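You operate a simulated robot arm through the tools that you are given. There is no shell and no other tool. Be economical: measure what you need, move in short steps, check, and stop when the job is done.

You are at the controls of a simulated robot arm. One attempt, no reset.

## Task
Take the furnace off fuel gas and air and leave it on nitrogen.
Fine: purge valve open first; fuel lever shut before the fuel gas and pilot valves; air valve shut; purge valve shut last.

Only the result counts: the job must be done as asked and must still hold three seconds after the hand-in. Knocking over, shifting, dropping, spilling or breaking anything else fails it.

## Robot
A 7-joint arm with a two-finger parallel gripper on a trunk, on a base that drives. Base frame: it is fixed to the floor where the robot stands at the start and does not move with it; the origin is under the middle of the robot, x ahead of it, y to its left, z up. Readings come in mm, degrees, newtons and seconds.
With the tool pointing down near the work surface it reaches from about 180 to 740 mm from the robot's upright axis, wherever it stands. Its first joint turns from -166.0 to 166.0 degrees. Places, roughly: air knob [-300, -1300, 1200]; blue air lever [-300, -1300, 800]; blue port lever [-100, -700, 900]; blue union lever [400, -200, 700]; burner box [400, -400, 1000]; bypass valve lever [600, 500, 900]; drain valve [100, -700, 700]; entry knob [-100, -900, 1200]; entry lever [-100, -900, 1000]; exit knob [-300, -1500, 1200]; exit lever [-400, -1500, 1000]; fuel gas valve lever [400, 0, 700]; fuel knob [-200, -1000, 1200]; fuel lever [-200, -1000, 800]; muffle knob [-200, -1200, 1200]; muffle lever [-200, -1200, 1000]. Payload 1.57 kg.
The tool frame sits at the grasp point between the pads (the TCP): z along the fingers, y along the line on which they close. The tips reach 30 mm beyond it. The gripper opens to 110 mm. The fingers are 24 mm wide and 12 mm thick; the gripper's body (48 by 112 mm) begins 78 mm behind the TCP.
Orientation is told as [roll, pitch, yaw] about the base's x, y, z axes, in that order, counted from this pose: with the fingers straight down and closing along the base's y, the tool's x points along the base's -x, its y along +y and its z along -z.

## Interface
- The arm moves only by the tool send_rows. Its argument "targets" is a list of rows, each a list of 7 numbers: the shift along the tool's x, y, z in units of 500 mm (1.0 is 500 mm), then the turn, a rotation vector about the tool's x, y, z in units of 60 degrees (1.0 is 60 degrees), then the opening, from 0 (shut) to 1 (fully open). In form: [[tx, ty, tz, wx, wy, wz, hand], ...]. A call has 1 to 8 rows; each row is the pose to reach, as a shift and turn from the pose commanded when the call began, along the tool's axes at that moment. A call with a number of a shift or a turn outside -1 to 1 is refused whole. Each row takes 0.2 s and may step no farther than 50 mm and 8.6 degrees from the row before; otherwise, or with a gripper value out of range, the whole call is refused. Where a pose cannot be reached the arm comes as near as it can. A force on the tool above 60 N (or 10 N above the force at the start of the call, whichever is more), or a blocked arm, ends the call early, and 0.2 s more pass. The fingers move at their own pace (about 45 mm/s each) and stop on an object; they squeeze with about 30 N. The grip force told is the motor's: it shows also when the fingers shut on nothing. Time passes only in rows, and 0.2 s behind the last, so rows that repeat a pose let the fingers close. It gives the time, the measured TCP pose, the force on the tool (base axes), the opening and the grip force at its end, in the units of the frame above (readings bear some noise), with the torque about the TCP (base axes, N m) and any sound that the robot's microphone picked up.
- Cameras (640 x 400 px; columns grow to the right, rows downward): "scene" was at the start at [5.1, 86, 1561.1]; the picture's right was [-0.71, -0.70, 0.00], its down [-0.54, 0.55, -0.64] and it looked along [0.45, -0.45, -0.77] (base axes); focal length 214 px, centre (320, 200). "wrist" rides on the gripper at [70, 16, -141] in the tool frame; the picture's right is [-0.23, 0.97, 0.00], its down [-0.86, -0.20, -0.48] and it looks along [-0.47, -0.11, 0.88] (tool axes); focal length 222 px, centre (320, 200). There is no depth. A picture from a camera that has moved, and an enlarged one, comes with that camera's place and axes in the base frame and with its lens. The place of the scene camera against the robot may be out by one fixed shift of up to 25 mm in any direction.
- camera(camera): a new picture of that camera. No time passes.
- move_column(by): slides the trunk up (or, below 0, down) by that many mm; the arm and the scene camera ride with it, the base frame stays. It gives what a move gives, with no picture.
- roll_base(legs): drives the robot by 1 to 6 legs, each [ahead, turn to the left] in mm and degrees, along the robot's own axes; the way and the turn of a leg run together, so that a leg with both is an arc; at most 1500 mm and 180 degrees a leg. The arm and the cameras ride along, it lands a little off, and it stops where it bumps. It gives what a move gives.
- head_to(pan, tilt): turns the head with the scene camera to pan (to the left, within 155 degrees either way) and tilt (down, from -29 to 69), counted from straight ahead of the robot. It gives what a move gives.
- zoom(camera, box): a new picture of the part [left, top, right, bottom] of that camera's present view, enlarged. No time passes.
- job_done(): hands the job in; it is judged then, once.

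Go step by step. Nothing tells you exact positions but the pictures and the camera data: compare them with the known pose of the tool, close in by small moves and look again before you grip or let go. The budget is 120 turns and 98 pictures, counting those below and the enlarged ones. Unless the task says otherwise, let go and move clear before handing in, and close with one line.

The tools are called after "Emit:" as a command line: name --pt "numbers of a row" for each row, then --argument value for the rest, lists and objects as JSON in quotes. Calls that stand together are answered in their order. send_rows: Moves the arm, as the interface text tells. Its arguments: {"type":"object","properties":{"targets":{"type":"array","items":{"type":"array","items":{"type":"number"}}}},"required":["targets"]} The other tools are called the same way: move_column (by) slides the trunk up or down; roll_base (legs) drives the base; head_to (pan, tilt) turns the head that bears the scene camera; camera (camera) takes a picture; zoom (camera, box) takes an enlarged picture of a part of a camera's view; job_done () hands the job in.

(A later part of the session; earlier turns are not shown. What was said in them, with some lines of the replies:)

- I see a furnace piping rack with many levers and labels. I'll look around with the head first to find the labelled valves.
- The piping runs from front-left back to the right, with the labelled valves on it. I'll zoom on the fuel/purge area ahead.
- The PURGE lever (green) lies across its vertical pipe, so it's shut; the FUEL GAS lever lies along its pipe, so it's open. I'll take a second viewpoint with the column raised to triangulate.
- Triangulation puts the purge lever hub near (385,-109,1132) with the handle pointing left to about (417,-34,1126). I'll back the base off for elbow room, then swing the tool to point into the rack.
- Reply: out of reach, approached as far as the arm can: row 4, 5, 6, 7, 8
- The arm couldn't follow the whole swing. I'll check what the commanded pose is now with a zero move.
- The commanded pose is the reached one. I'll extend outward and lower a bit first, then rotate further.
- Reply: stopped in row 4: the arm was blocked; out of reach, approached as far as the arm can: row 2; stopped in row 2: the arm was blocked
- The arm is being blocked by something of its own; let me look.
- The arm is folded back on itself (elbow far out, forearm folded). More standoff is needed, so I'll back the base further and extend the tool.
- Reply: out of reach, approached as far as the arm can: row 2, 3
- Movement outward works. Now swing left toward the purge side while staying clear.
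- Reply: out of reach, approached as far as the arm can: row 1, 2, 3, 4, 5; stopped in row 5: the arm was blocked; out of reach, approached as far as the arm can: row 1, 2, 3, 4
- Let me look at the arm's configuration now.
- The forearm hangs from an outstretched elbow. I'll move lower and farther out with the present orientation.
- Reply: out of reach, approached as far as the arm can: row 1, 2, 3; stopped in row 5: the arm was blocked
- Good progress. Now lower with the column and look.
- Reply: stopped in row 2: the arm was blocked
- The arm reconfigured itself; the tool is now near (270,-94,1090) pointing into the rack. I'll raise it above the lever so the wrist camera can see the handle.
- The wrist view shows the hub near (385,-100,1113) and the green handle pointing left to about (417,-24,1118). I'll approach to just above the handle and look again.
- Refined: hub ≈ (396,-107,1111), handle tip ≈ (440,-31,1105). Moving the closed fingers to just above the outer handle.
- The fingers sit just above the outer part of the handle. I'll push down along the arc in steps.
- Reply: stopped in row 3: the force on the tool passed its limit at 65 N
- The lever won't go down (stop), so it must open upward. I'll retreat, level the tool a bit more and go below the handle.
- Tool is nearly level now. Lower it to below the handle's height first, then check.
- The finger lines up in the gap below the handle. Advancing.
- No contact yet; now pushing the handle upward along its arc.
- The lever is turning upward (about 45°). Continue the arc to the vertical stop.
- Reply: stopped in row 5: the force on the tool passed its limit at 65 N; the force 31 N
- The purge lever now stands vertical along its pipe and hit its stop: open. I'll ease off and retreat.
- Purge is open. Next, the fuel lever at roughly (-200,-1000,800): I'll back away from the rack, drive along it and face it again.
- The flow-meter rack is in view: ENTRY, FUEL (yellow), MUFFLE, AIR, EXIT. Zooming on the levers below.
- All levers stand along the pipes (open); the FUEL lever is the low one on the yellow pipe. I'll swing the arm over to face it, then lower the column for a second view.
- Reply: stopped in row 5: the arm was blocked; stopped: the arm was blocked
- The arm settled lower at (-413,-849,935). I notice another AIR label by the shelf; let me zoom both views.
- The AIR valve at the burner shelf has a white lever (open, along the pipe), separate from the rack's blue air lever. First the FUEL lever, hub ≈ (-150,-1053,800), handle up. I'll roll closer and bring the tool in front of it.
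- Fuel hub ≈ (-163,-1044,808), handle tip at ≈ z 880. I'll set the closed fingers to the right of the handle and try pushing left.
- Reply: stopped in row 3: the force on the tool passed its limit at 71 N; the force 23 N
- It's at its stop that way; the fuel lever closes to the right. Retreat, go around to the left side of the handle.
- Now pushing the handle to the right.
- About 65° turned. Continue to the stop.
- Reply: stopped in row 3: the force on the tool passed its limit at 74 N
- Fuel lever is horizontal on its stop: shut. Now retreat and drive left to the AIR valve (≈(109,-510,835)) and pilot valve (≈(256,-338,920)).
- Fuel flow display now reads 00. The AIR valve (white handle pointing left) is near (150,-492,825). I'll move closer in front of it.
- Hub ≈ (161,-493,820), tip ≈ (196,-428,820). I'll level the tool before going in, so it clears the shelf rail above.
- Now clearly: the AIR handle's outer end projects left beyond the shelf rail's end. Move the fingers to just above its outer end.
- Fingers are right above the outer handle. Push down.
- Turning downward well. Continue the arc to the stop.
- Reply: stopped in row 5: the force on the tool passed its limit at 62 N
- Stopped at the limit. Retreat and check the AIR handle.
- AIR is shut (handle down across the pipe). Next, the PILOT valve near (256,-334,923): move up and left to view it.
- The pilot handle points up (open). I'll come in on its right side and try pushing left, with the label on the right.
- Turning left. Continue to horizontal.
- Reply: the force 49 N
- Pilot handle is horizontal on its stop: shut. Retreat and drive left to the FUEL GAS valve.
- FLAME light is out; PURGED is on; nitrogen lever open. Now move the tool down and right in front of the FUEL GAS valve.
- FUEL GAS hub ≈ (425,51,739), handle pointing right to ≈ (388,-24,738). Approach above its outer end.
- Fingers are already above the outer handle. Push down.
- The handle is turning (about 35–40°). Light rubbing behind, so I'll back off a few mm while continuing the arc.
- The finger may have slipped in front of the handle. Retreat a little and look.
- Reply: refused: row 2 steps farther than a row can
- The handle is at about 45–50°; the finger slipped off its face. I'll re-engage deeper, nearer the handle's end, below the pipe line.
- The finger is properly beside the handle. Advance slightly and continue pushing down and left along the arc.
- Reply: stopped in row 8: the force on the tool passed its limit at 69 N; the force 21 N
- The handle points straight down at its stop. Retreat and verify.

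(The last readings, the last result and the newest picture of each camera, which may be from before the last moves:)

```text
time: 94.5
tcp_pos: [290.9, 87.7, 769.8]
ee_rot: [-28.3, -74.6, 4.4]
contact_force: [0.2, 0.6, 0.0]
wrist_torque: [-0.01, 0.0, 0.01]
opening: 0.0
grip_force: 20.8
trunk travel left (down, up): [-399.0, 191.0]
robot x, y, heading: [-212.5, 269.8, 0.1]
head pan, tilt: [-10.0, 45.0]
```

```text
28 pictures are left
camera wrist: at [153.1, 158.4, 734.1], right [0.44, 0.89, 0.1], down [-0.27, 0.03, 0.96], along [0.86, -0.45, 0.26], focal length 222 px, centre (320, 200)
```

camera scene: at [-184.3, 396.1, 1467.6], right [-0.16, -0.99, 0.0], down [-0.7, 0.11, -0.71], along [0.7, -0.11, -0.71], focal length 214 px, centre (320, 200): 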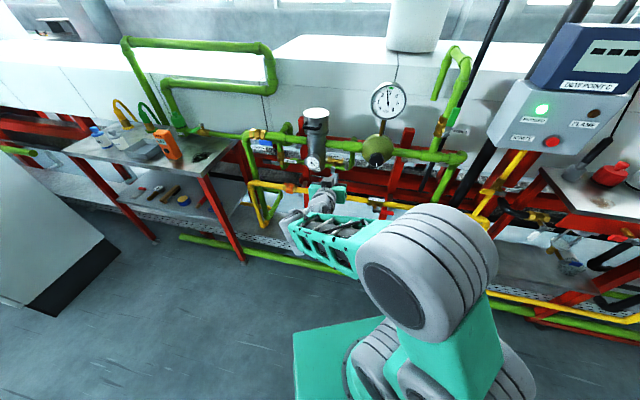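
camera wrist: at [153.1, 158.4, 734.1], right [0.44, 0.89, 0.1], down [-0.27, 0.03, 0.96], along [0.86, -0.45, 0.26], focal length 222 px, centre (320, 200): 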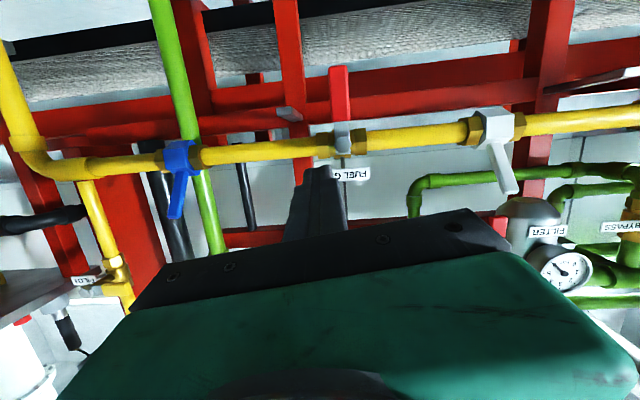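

FUEL GAS is shut. Last: the purge valve. Raise the column and move in front of it.

Emit:
send_rows --pt "0 0 -0.06 0 0 0 0"

Emit:
move_column --by 185

```text
time: 94.9
tcp_pos: [264.2, 101.3, 775.2]
ee_rot: [-28.4, -74.4, 4.6]
contact_force: [0.3, -0.3, -0.1]
wrist_torque: [0.05, -0.02, 0.02]
opening: 0.0
grip_force: 21.7
trunk travel left (down, up): [-399.0, 191.0]
robot x, y, heading: [-213.4, 273.2, 0.5]
head pan, tilt: [-10.0, 45.0]
```

```text
time: 96.9
tcp_pos: [264.6, 100.1, 960.0]
ee_rot: [-28.3, -74.5, 4.5]
contact_force: [0.4, 0.3, -0.9]
wrist_torque: [-0.02, 0.02, 0.01]
opening: 0.0
grip_force: 21.5
trunk travel left (down, up): [-584.0, 6.0]
robot x, y, heading: [-215.0, 273.0, 0.5]
head pan, tilt: [-10.0, 45.0]
```

Emit:
send_rows --pt "-0.06 -0.058 0.0 0 0 0 0" --pt "-0.12 -0.116 0.01 0 0 0 0" --pt "-0.18 -0.174 0.02 0 0 0 0" --pt "-0.24 -0.232 0.03 0 0 0 0" --pt "-0.3 -0.29 0.045 0 0 0 0" --pt "-0.36 -0.348 0.06 0 0 0 0" --pt "-0.417 -0.405 0.08 0 0 0 0"

Emit:
camera --camera "wrist"

```text
time: 98.5
tcp_pos: [221.7, 20.2, 1027.9]
ee_rot: [-30.8, -75.4, 6.6]
contact_force: [0.5, -0.8, 0.0]
wrist_torque: [0.02, -0.03, -0.03]
opening: 0.0
grip_force: 21.5
out of reach, approached as far as the arm can: row 2, 3, 4, 5, 6, 7
trunk travel left (down, up): [-584.0, 6.0]
robot x, y, heading: [-216.3, 270.0, 0.3]
head pan, tilt: [-10.0, 45.0]
```

```text
27 pictures are left
camera wrist: at [85.1, 90.3, 990.4], right [0.44, 0.89, 0.09], down [-0.29, 0.04, 0.96], along [0.85, -0.45, 0.27], focal length 222 px, centre (320, 200)
```

wrist: 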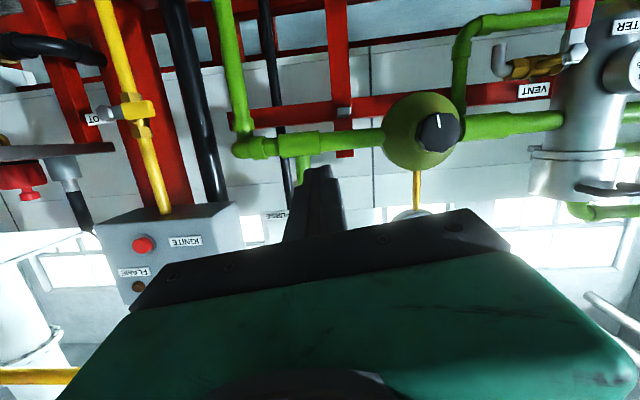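

The arm's reach is awkward from here; I'll put the base where the pilot geometry worked (about (-317,43)).

Emit:
roll_base --legs '[[0, 65.7], [-248, 0], [0, -66.5]]'

Emit:
send_rows --pt "-0.06 0.05 0.04 0 0 0 0" --pt "-0.12 0.1 0.08 0 0 0 0" --pt "-0.18 0.15 0.12 0 0 0 0"

Emit:
camera --camera "wrist"

```text
time: 106.1
tcp_pos: [113.0, -216.6, 1028.8]
ee_rot: [-30.7, -75.4, 5.3]
contact_force: [1.1, -1.5, 1.3]
wrist_torque: [0.03, 0.01, -0.03]
opening: 0.0
grip_force: 21.5
trunk travel left (down, up): [-584.0, 6.0]
robot x, y, heading: [-318.6, 45.7, -0.9]
head pan, tilt: [-10.0, 45.0]
```

```text
time: 106.9
tcp_pos: [143.8, -176.5, 1037.1]
ee_rot: [-31.4, -75.7, 5.8]
contact_force: [-1.1, 0.3, -0.2]
wrist_torque: [0.01, -0.01, -0.02]
opening: 0.0
grip_force: 21.3
out of reach, approached as far as the arm can: row 1, 2, 3
trunk travel left (down, up): [-584.0, 6.0]
robot x, y, heading: [-314.6, 44.8, -0.9]
head pan, tilt: [-10.0, 45.0]
```

```text
26 pictures are left
camera wrist: at [9.5, -102.5, 997.5], right [0.46, 0.88, 0.1], down [-0.29, 0.05, 0.96], along [0.84, -0.47, 0.28], focal length 222 px, centre (320, 200)
```

wrist: 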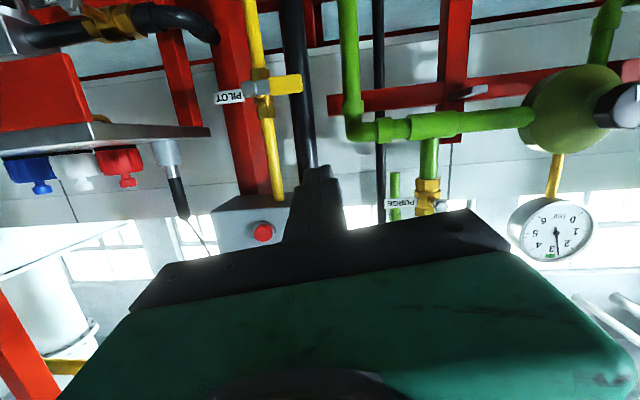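

Emit:
send_rows --pt "0 0.06 0.06 0 0 0 0" --pt "0 0.12 0.12 0 0 0 0" --pt "0 0.18 0.18 0 0 0 0" --pt "-0.05 0.24 0.2 0 0 0 0"

```text
time: 107.9
tcp_pos: [285.9, -109.2, 1025.2]
ee_rot: [-30.7, -75.4, 5.1]
contact_force: [0.0, 0.8, 0.6]
wrist_torque: [0.0, 0.0, 0.02]
opening: 0.3
grip_force: 21.4
trunk travel left (down, up): [-584.0, 6.0]
robot x, y, heading: [-315.8, 43.0, -1.0]
head pan, tilt: [-10.0, 45.0]
```

Emit:
send_rows --pt "-0.072 -0.007 -0.04 0 0 0 0" --pt "-0.145 -0.014 -0.06 0 0 0 0" --pt "-0.217 -0.021 -0.08 0 0 0 0" --pt "-0.29 -0.028 -0.096 0 0 0 0"

Emit:
camera --camera "wrist"

```text
time: 108.9
tcp_pos: [271.5, -97.4, 1178.0]
ee_rot: [-30.8, -75.3, 5.3]
contact_force: [-0.3, 0.2, 0.5]
wrist_torque: [-0.01, 0.01, 0.03]
opening: 0.0
grip_force: 21.3
trunk travel left (down, up): [-584.0, 6.0]
robot x, y, heading: [-318.3, 41.3, -0.9]
head pan, tilt: [-10.0, 45.0]
```

```text
25 pictures are left
camera wrist: at [138.1, -24.3, 1139.3], right [0.46, 0.88, 0.09], down [-0.29, 0.05, 0.96], along [0.84, -0.47, 0.27], focal length 222 px, centre (320, 200)
```

wrist: 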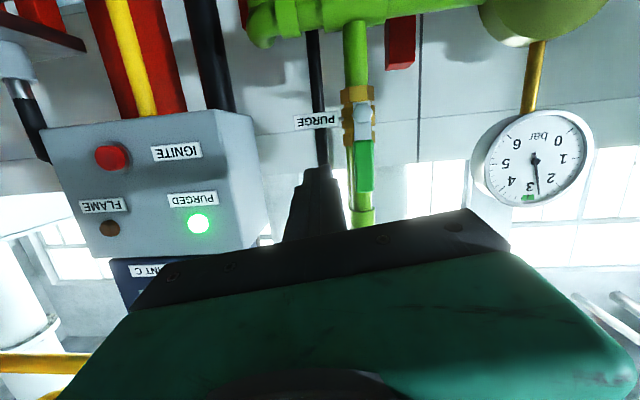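

The purge handle stands up, hub ≈ (393,-106,1114). Go in on its right side and push left.

Emit:
send_rows --pt "-0.012 -0.007 0.08 0 0 0 0" --pt "-0.025 -0.007 0.13 0 0 0 0" --pt "-0.035 -0.007 0.181 0 0 0 0"

Emit:
camera --camera "wrist"

Emit:
send_rows --pt "-0.007 0.049 0.001 0 0 0 0" --pt "-0.013 0.08 0.002 0 0 0 0" --pt "-0.016 0.112 0.003 0 0 0 0" --pt "-0.01 0.143 0.006 0 0 0 0"

Emit:
camera --camera "wrist"

```text
time: 109.7
tcp_pos: [355.7, -139.7, 1171.8]
ee_rot: [-30.6, -75.4, 5.2]
contact_force: [-0.5, 0.2, 0.0]
wrist_torque: [0.03, 0.01, -0.02]
opening: 0.1
grip_force: 21.1
trunk travel left (down, up): [-584.0, 6.0]
robot x, y, heading: [-319.3, 44.0, -1.3]
head pan, tilt: [-10.0, 45.0]
```

```text
24 pictures are left
camera wrist: at [221.1, -66.6, 1134.3], right [0.46, 0.88, 0.09], down [-0.29, 0.05, 0.96], along [0.84, -0.47, 0.27], focal length 222 px, centre (320, 200)
```

wrist: 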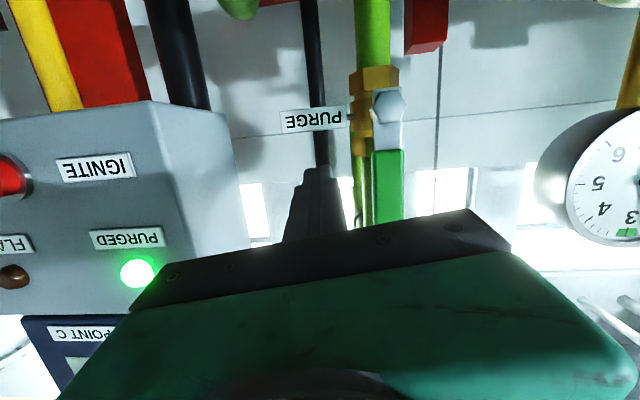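

```text
time: 110.7
tcp_pos: [390.1, -75.6, 1166.8]
ee_rot: [-30.4, -75.5, 5.0]
contact_force: [1.2, -0.3, 0.0]
wrist_torque: [0.01, -0.03, -0.03]
opening: 0.0
grip_force: 20.8
trunk travel left (down, up): [-584.0, 6.0]
robot x, y, heading: [-316.6, 43.8, -0.7]
head pan, tilt: [-10.0, 45.0]
```

```text
23 pictures are left
camera wrist: at [254.9, -1.4, 1129.2], right [0.46, 0.88, 0.1], down [-0.29, 0.05, 0.96], along [0.84, -0.47, 0.27], focal length 222 px, centre (320, 200)
```

wrist: 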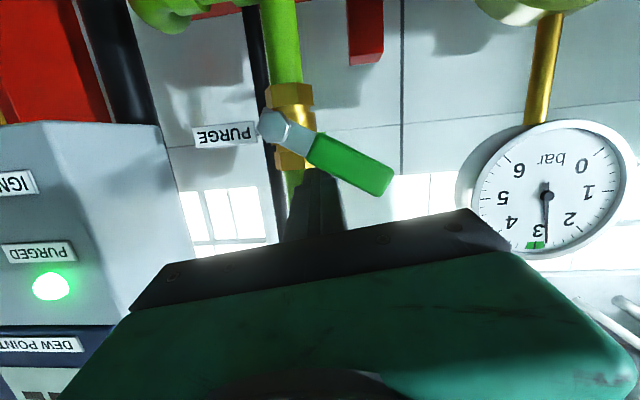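

About 60° turned. Continue down to the horizontal stop.

Emit:
send_rows --pt "0.014 0.028 0.005 0 0 0 0" --pt "0.035 0.052 0.01 0 0 0 0" --pt "0.06 0.07 0.017 0 0 0 0" --pt "0.079 0.078 0.021 0 0 0 0" --pt "0.093 0.08 0.024 0 0 0 0"

Emit:
camera --camera "wrist"

```text
time: 111.8
tcp_pos: [402.6, -50.2, 1142.1]
ee_rot: [-34.0, -77.7, 7.7]
contact_force: [-28.7, 1.4, 14.9]
wrist_torque: [0.02, 0.34, 0.27]
opening: 0.1
grip_force: 20.9
trunk travel left (down, up): [-584.0, 6.0]
robot x, y, heading: [-318.6, 43.7, -1.3]
head pan, tilt: [-10.0, 45.0]
stopped in row 5: the force on the tool passed its limit at 64 N (the readings are from after the stop); the commanded pose is now the measured one
```

```text
22 pictures are left
camera wrist: at [270.9, 24.5, 1099.2], right [0.47, 0.88, 0.11], down [-0.33, 0.06, 0.94], along [0.82, -0.47, 0.31], focal length 222 px, centre (320, 200)
```

wrist: 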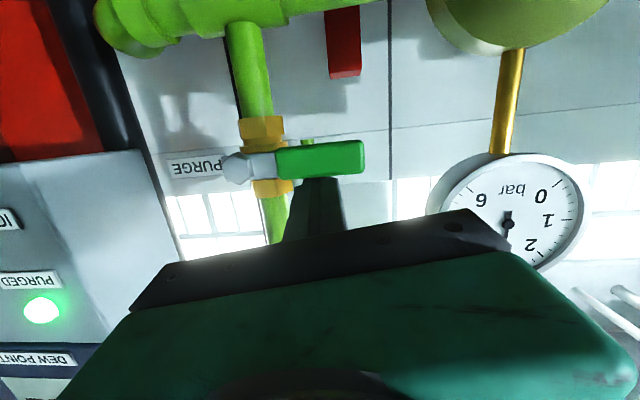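

The purge handle lies across its pipe again, at its stop. Retreat and check everything.

Emit:
send_rows --pt "-0.03 0 0 0 0 0 0" --pt "-0.03 0 -0.08 0 0 0 0" --pt "-0.03 0 -0.16 0 0 0 0" --pt "-0.03 0 -0.24 0 0 0 0" --pt "-0.03 0 -0.3 0 0 0 0"

Emit:
camera --camera "wrist"

Emit:
head_to --pan -50 --tilt 35

Emit:
camera --camera "scene"

```text
time: 113.0
tcp_pos: [275.5, 18.6, 1182.9]
ee_rot: [-33.0, -77.4, 7.0]
contact_force: [-0.8, 0.2, 0.4]
wrist_torque: [0.01, 0.0, 0.01]
opening: 0.2
grip_force: 21.3
trunk travel left (down, up): [-584.0, 6.0]
robot x, y, heading: [-318.7, 45.3, -0.9]
head pan, tilt: [-10.0, 45.0]
```

```text
21 pictures are left
camera wrist: at [144.4, 91.7, 1139.4], right [0.46, 0.88, 0.11], down [-0.32, 0.05, 0.95], along [0.83, -0.47, 0.31], focal length 222 px, centre (320, 200)
```

wrist: 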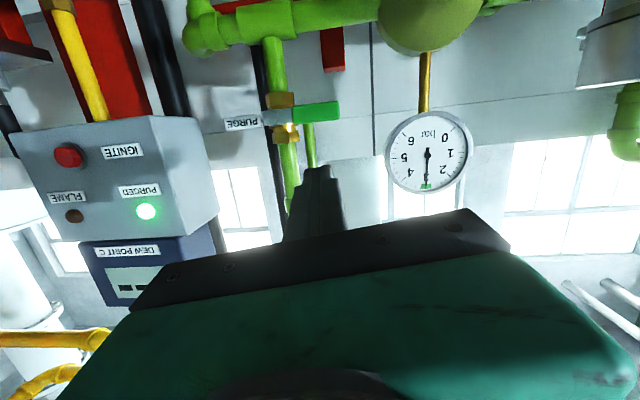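

```text
time: 114.0
tcp_pos: [278.2, 17.4, 1182.1]
ee_rot: [-33.0, -77.3, 7.1]
contact_force: [-0.3, 0.9, 0.5]
wrist_torque: [0.01, 0.05, -0.02]
opening: 0.0
grip_force: 20.8
trunk travel left (down, up): [-584.0, 6.0]
robot x, y, heading: [-319.5, 44.0, -1.2]
head pan, tilt: [-50.0, 35.0]
```

```text
20 pictures are left
camera scene: at [-306.8, 117.3, 1667.4], right [-0.78, -0.63, 0.0], down [-0.36, 0.45, -0.82], along [0.51, -0.64, -0.57], focal length 214 px, centre (320, 200)
```

scene: 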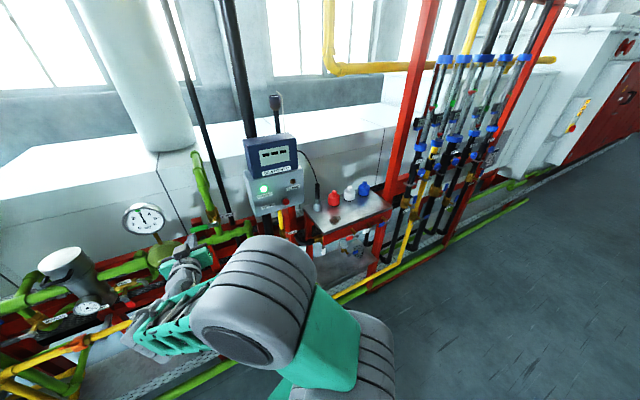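

Emit:
zoom --camera "scene" --box '[400, 90, 520, 230]'

Emit:
zoom --camera "scene" --box '[240, 180, 400, 280]'

```text
2.86 times, centred on (460, 160) of scene
camera zoom: at [-306.8, 117.3, 1667.4], right [-0.78, -0.63, 0.0], down [-0.36, 0.45, -0.82], along [0.51, -0.64, -0.57], focal length 613 px, centre (-80, 314)
```

zoom: 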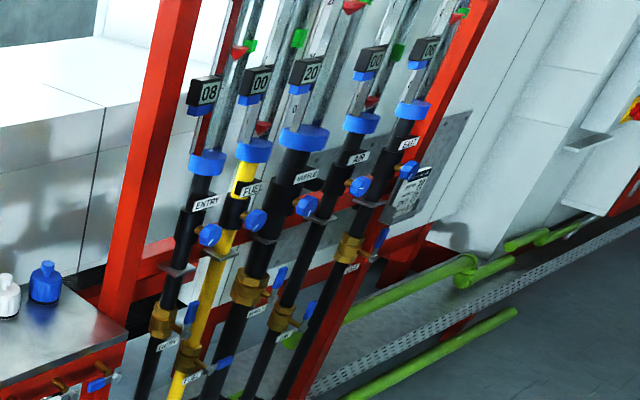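

```text
4.00 times, centred on (320, 230) of scene
camera zoom: at [-306.8, 117.3, 1667.4], right [-0.78, -0.63, 0.0], down [-0.36, 0.45, -0.82], along [0.51, -0.64, -0.57], focal length 858 px, centre (320, 80)
```

zoom: 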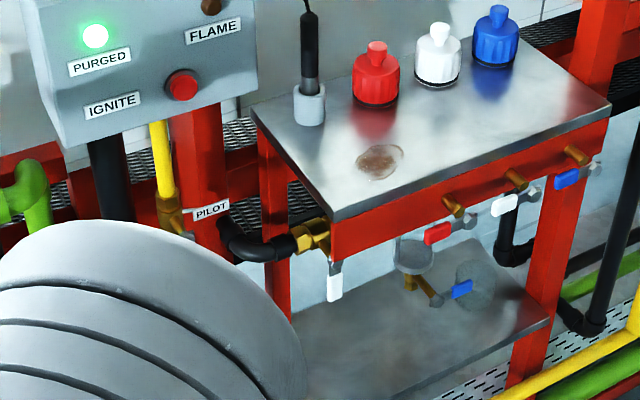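

Fuel and air flows both read 00, the nitrogen flows are running and the flame is out. The fuel lever, fuel gas, pilot, air and purge handles are all on their shut stops, and the arm is clear, so I'm handing in.

Emit:
job_done

```text
The job is handed in.
```

The furnace is off fuel gas and air and on nitrogen: I opened purge first, shut the fuel lever, then the air, pilot and fuel gas valves, and shut purge last. For air I shut only the white-handled AIR valve by the burner shelf and left the rack's blue air lever open.
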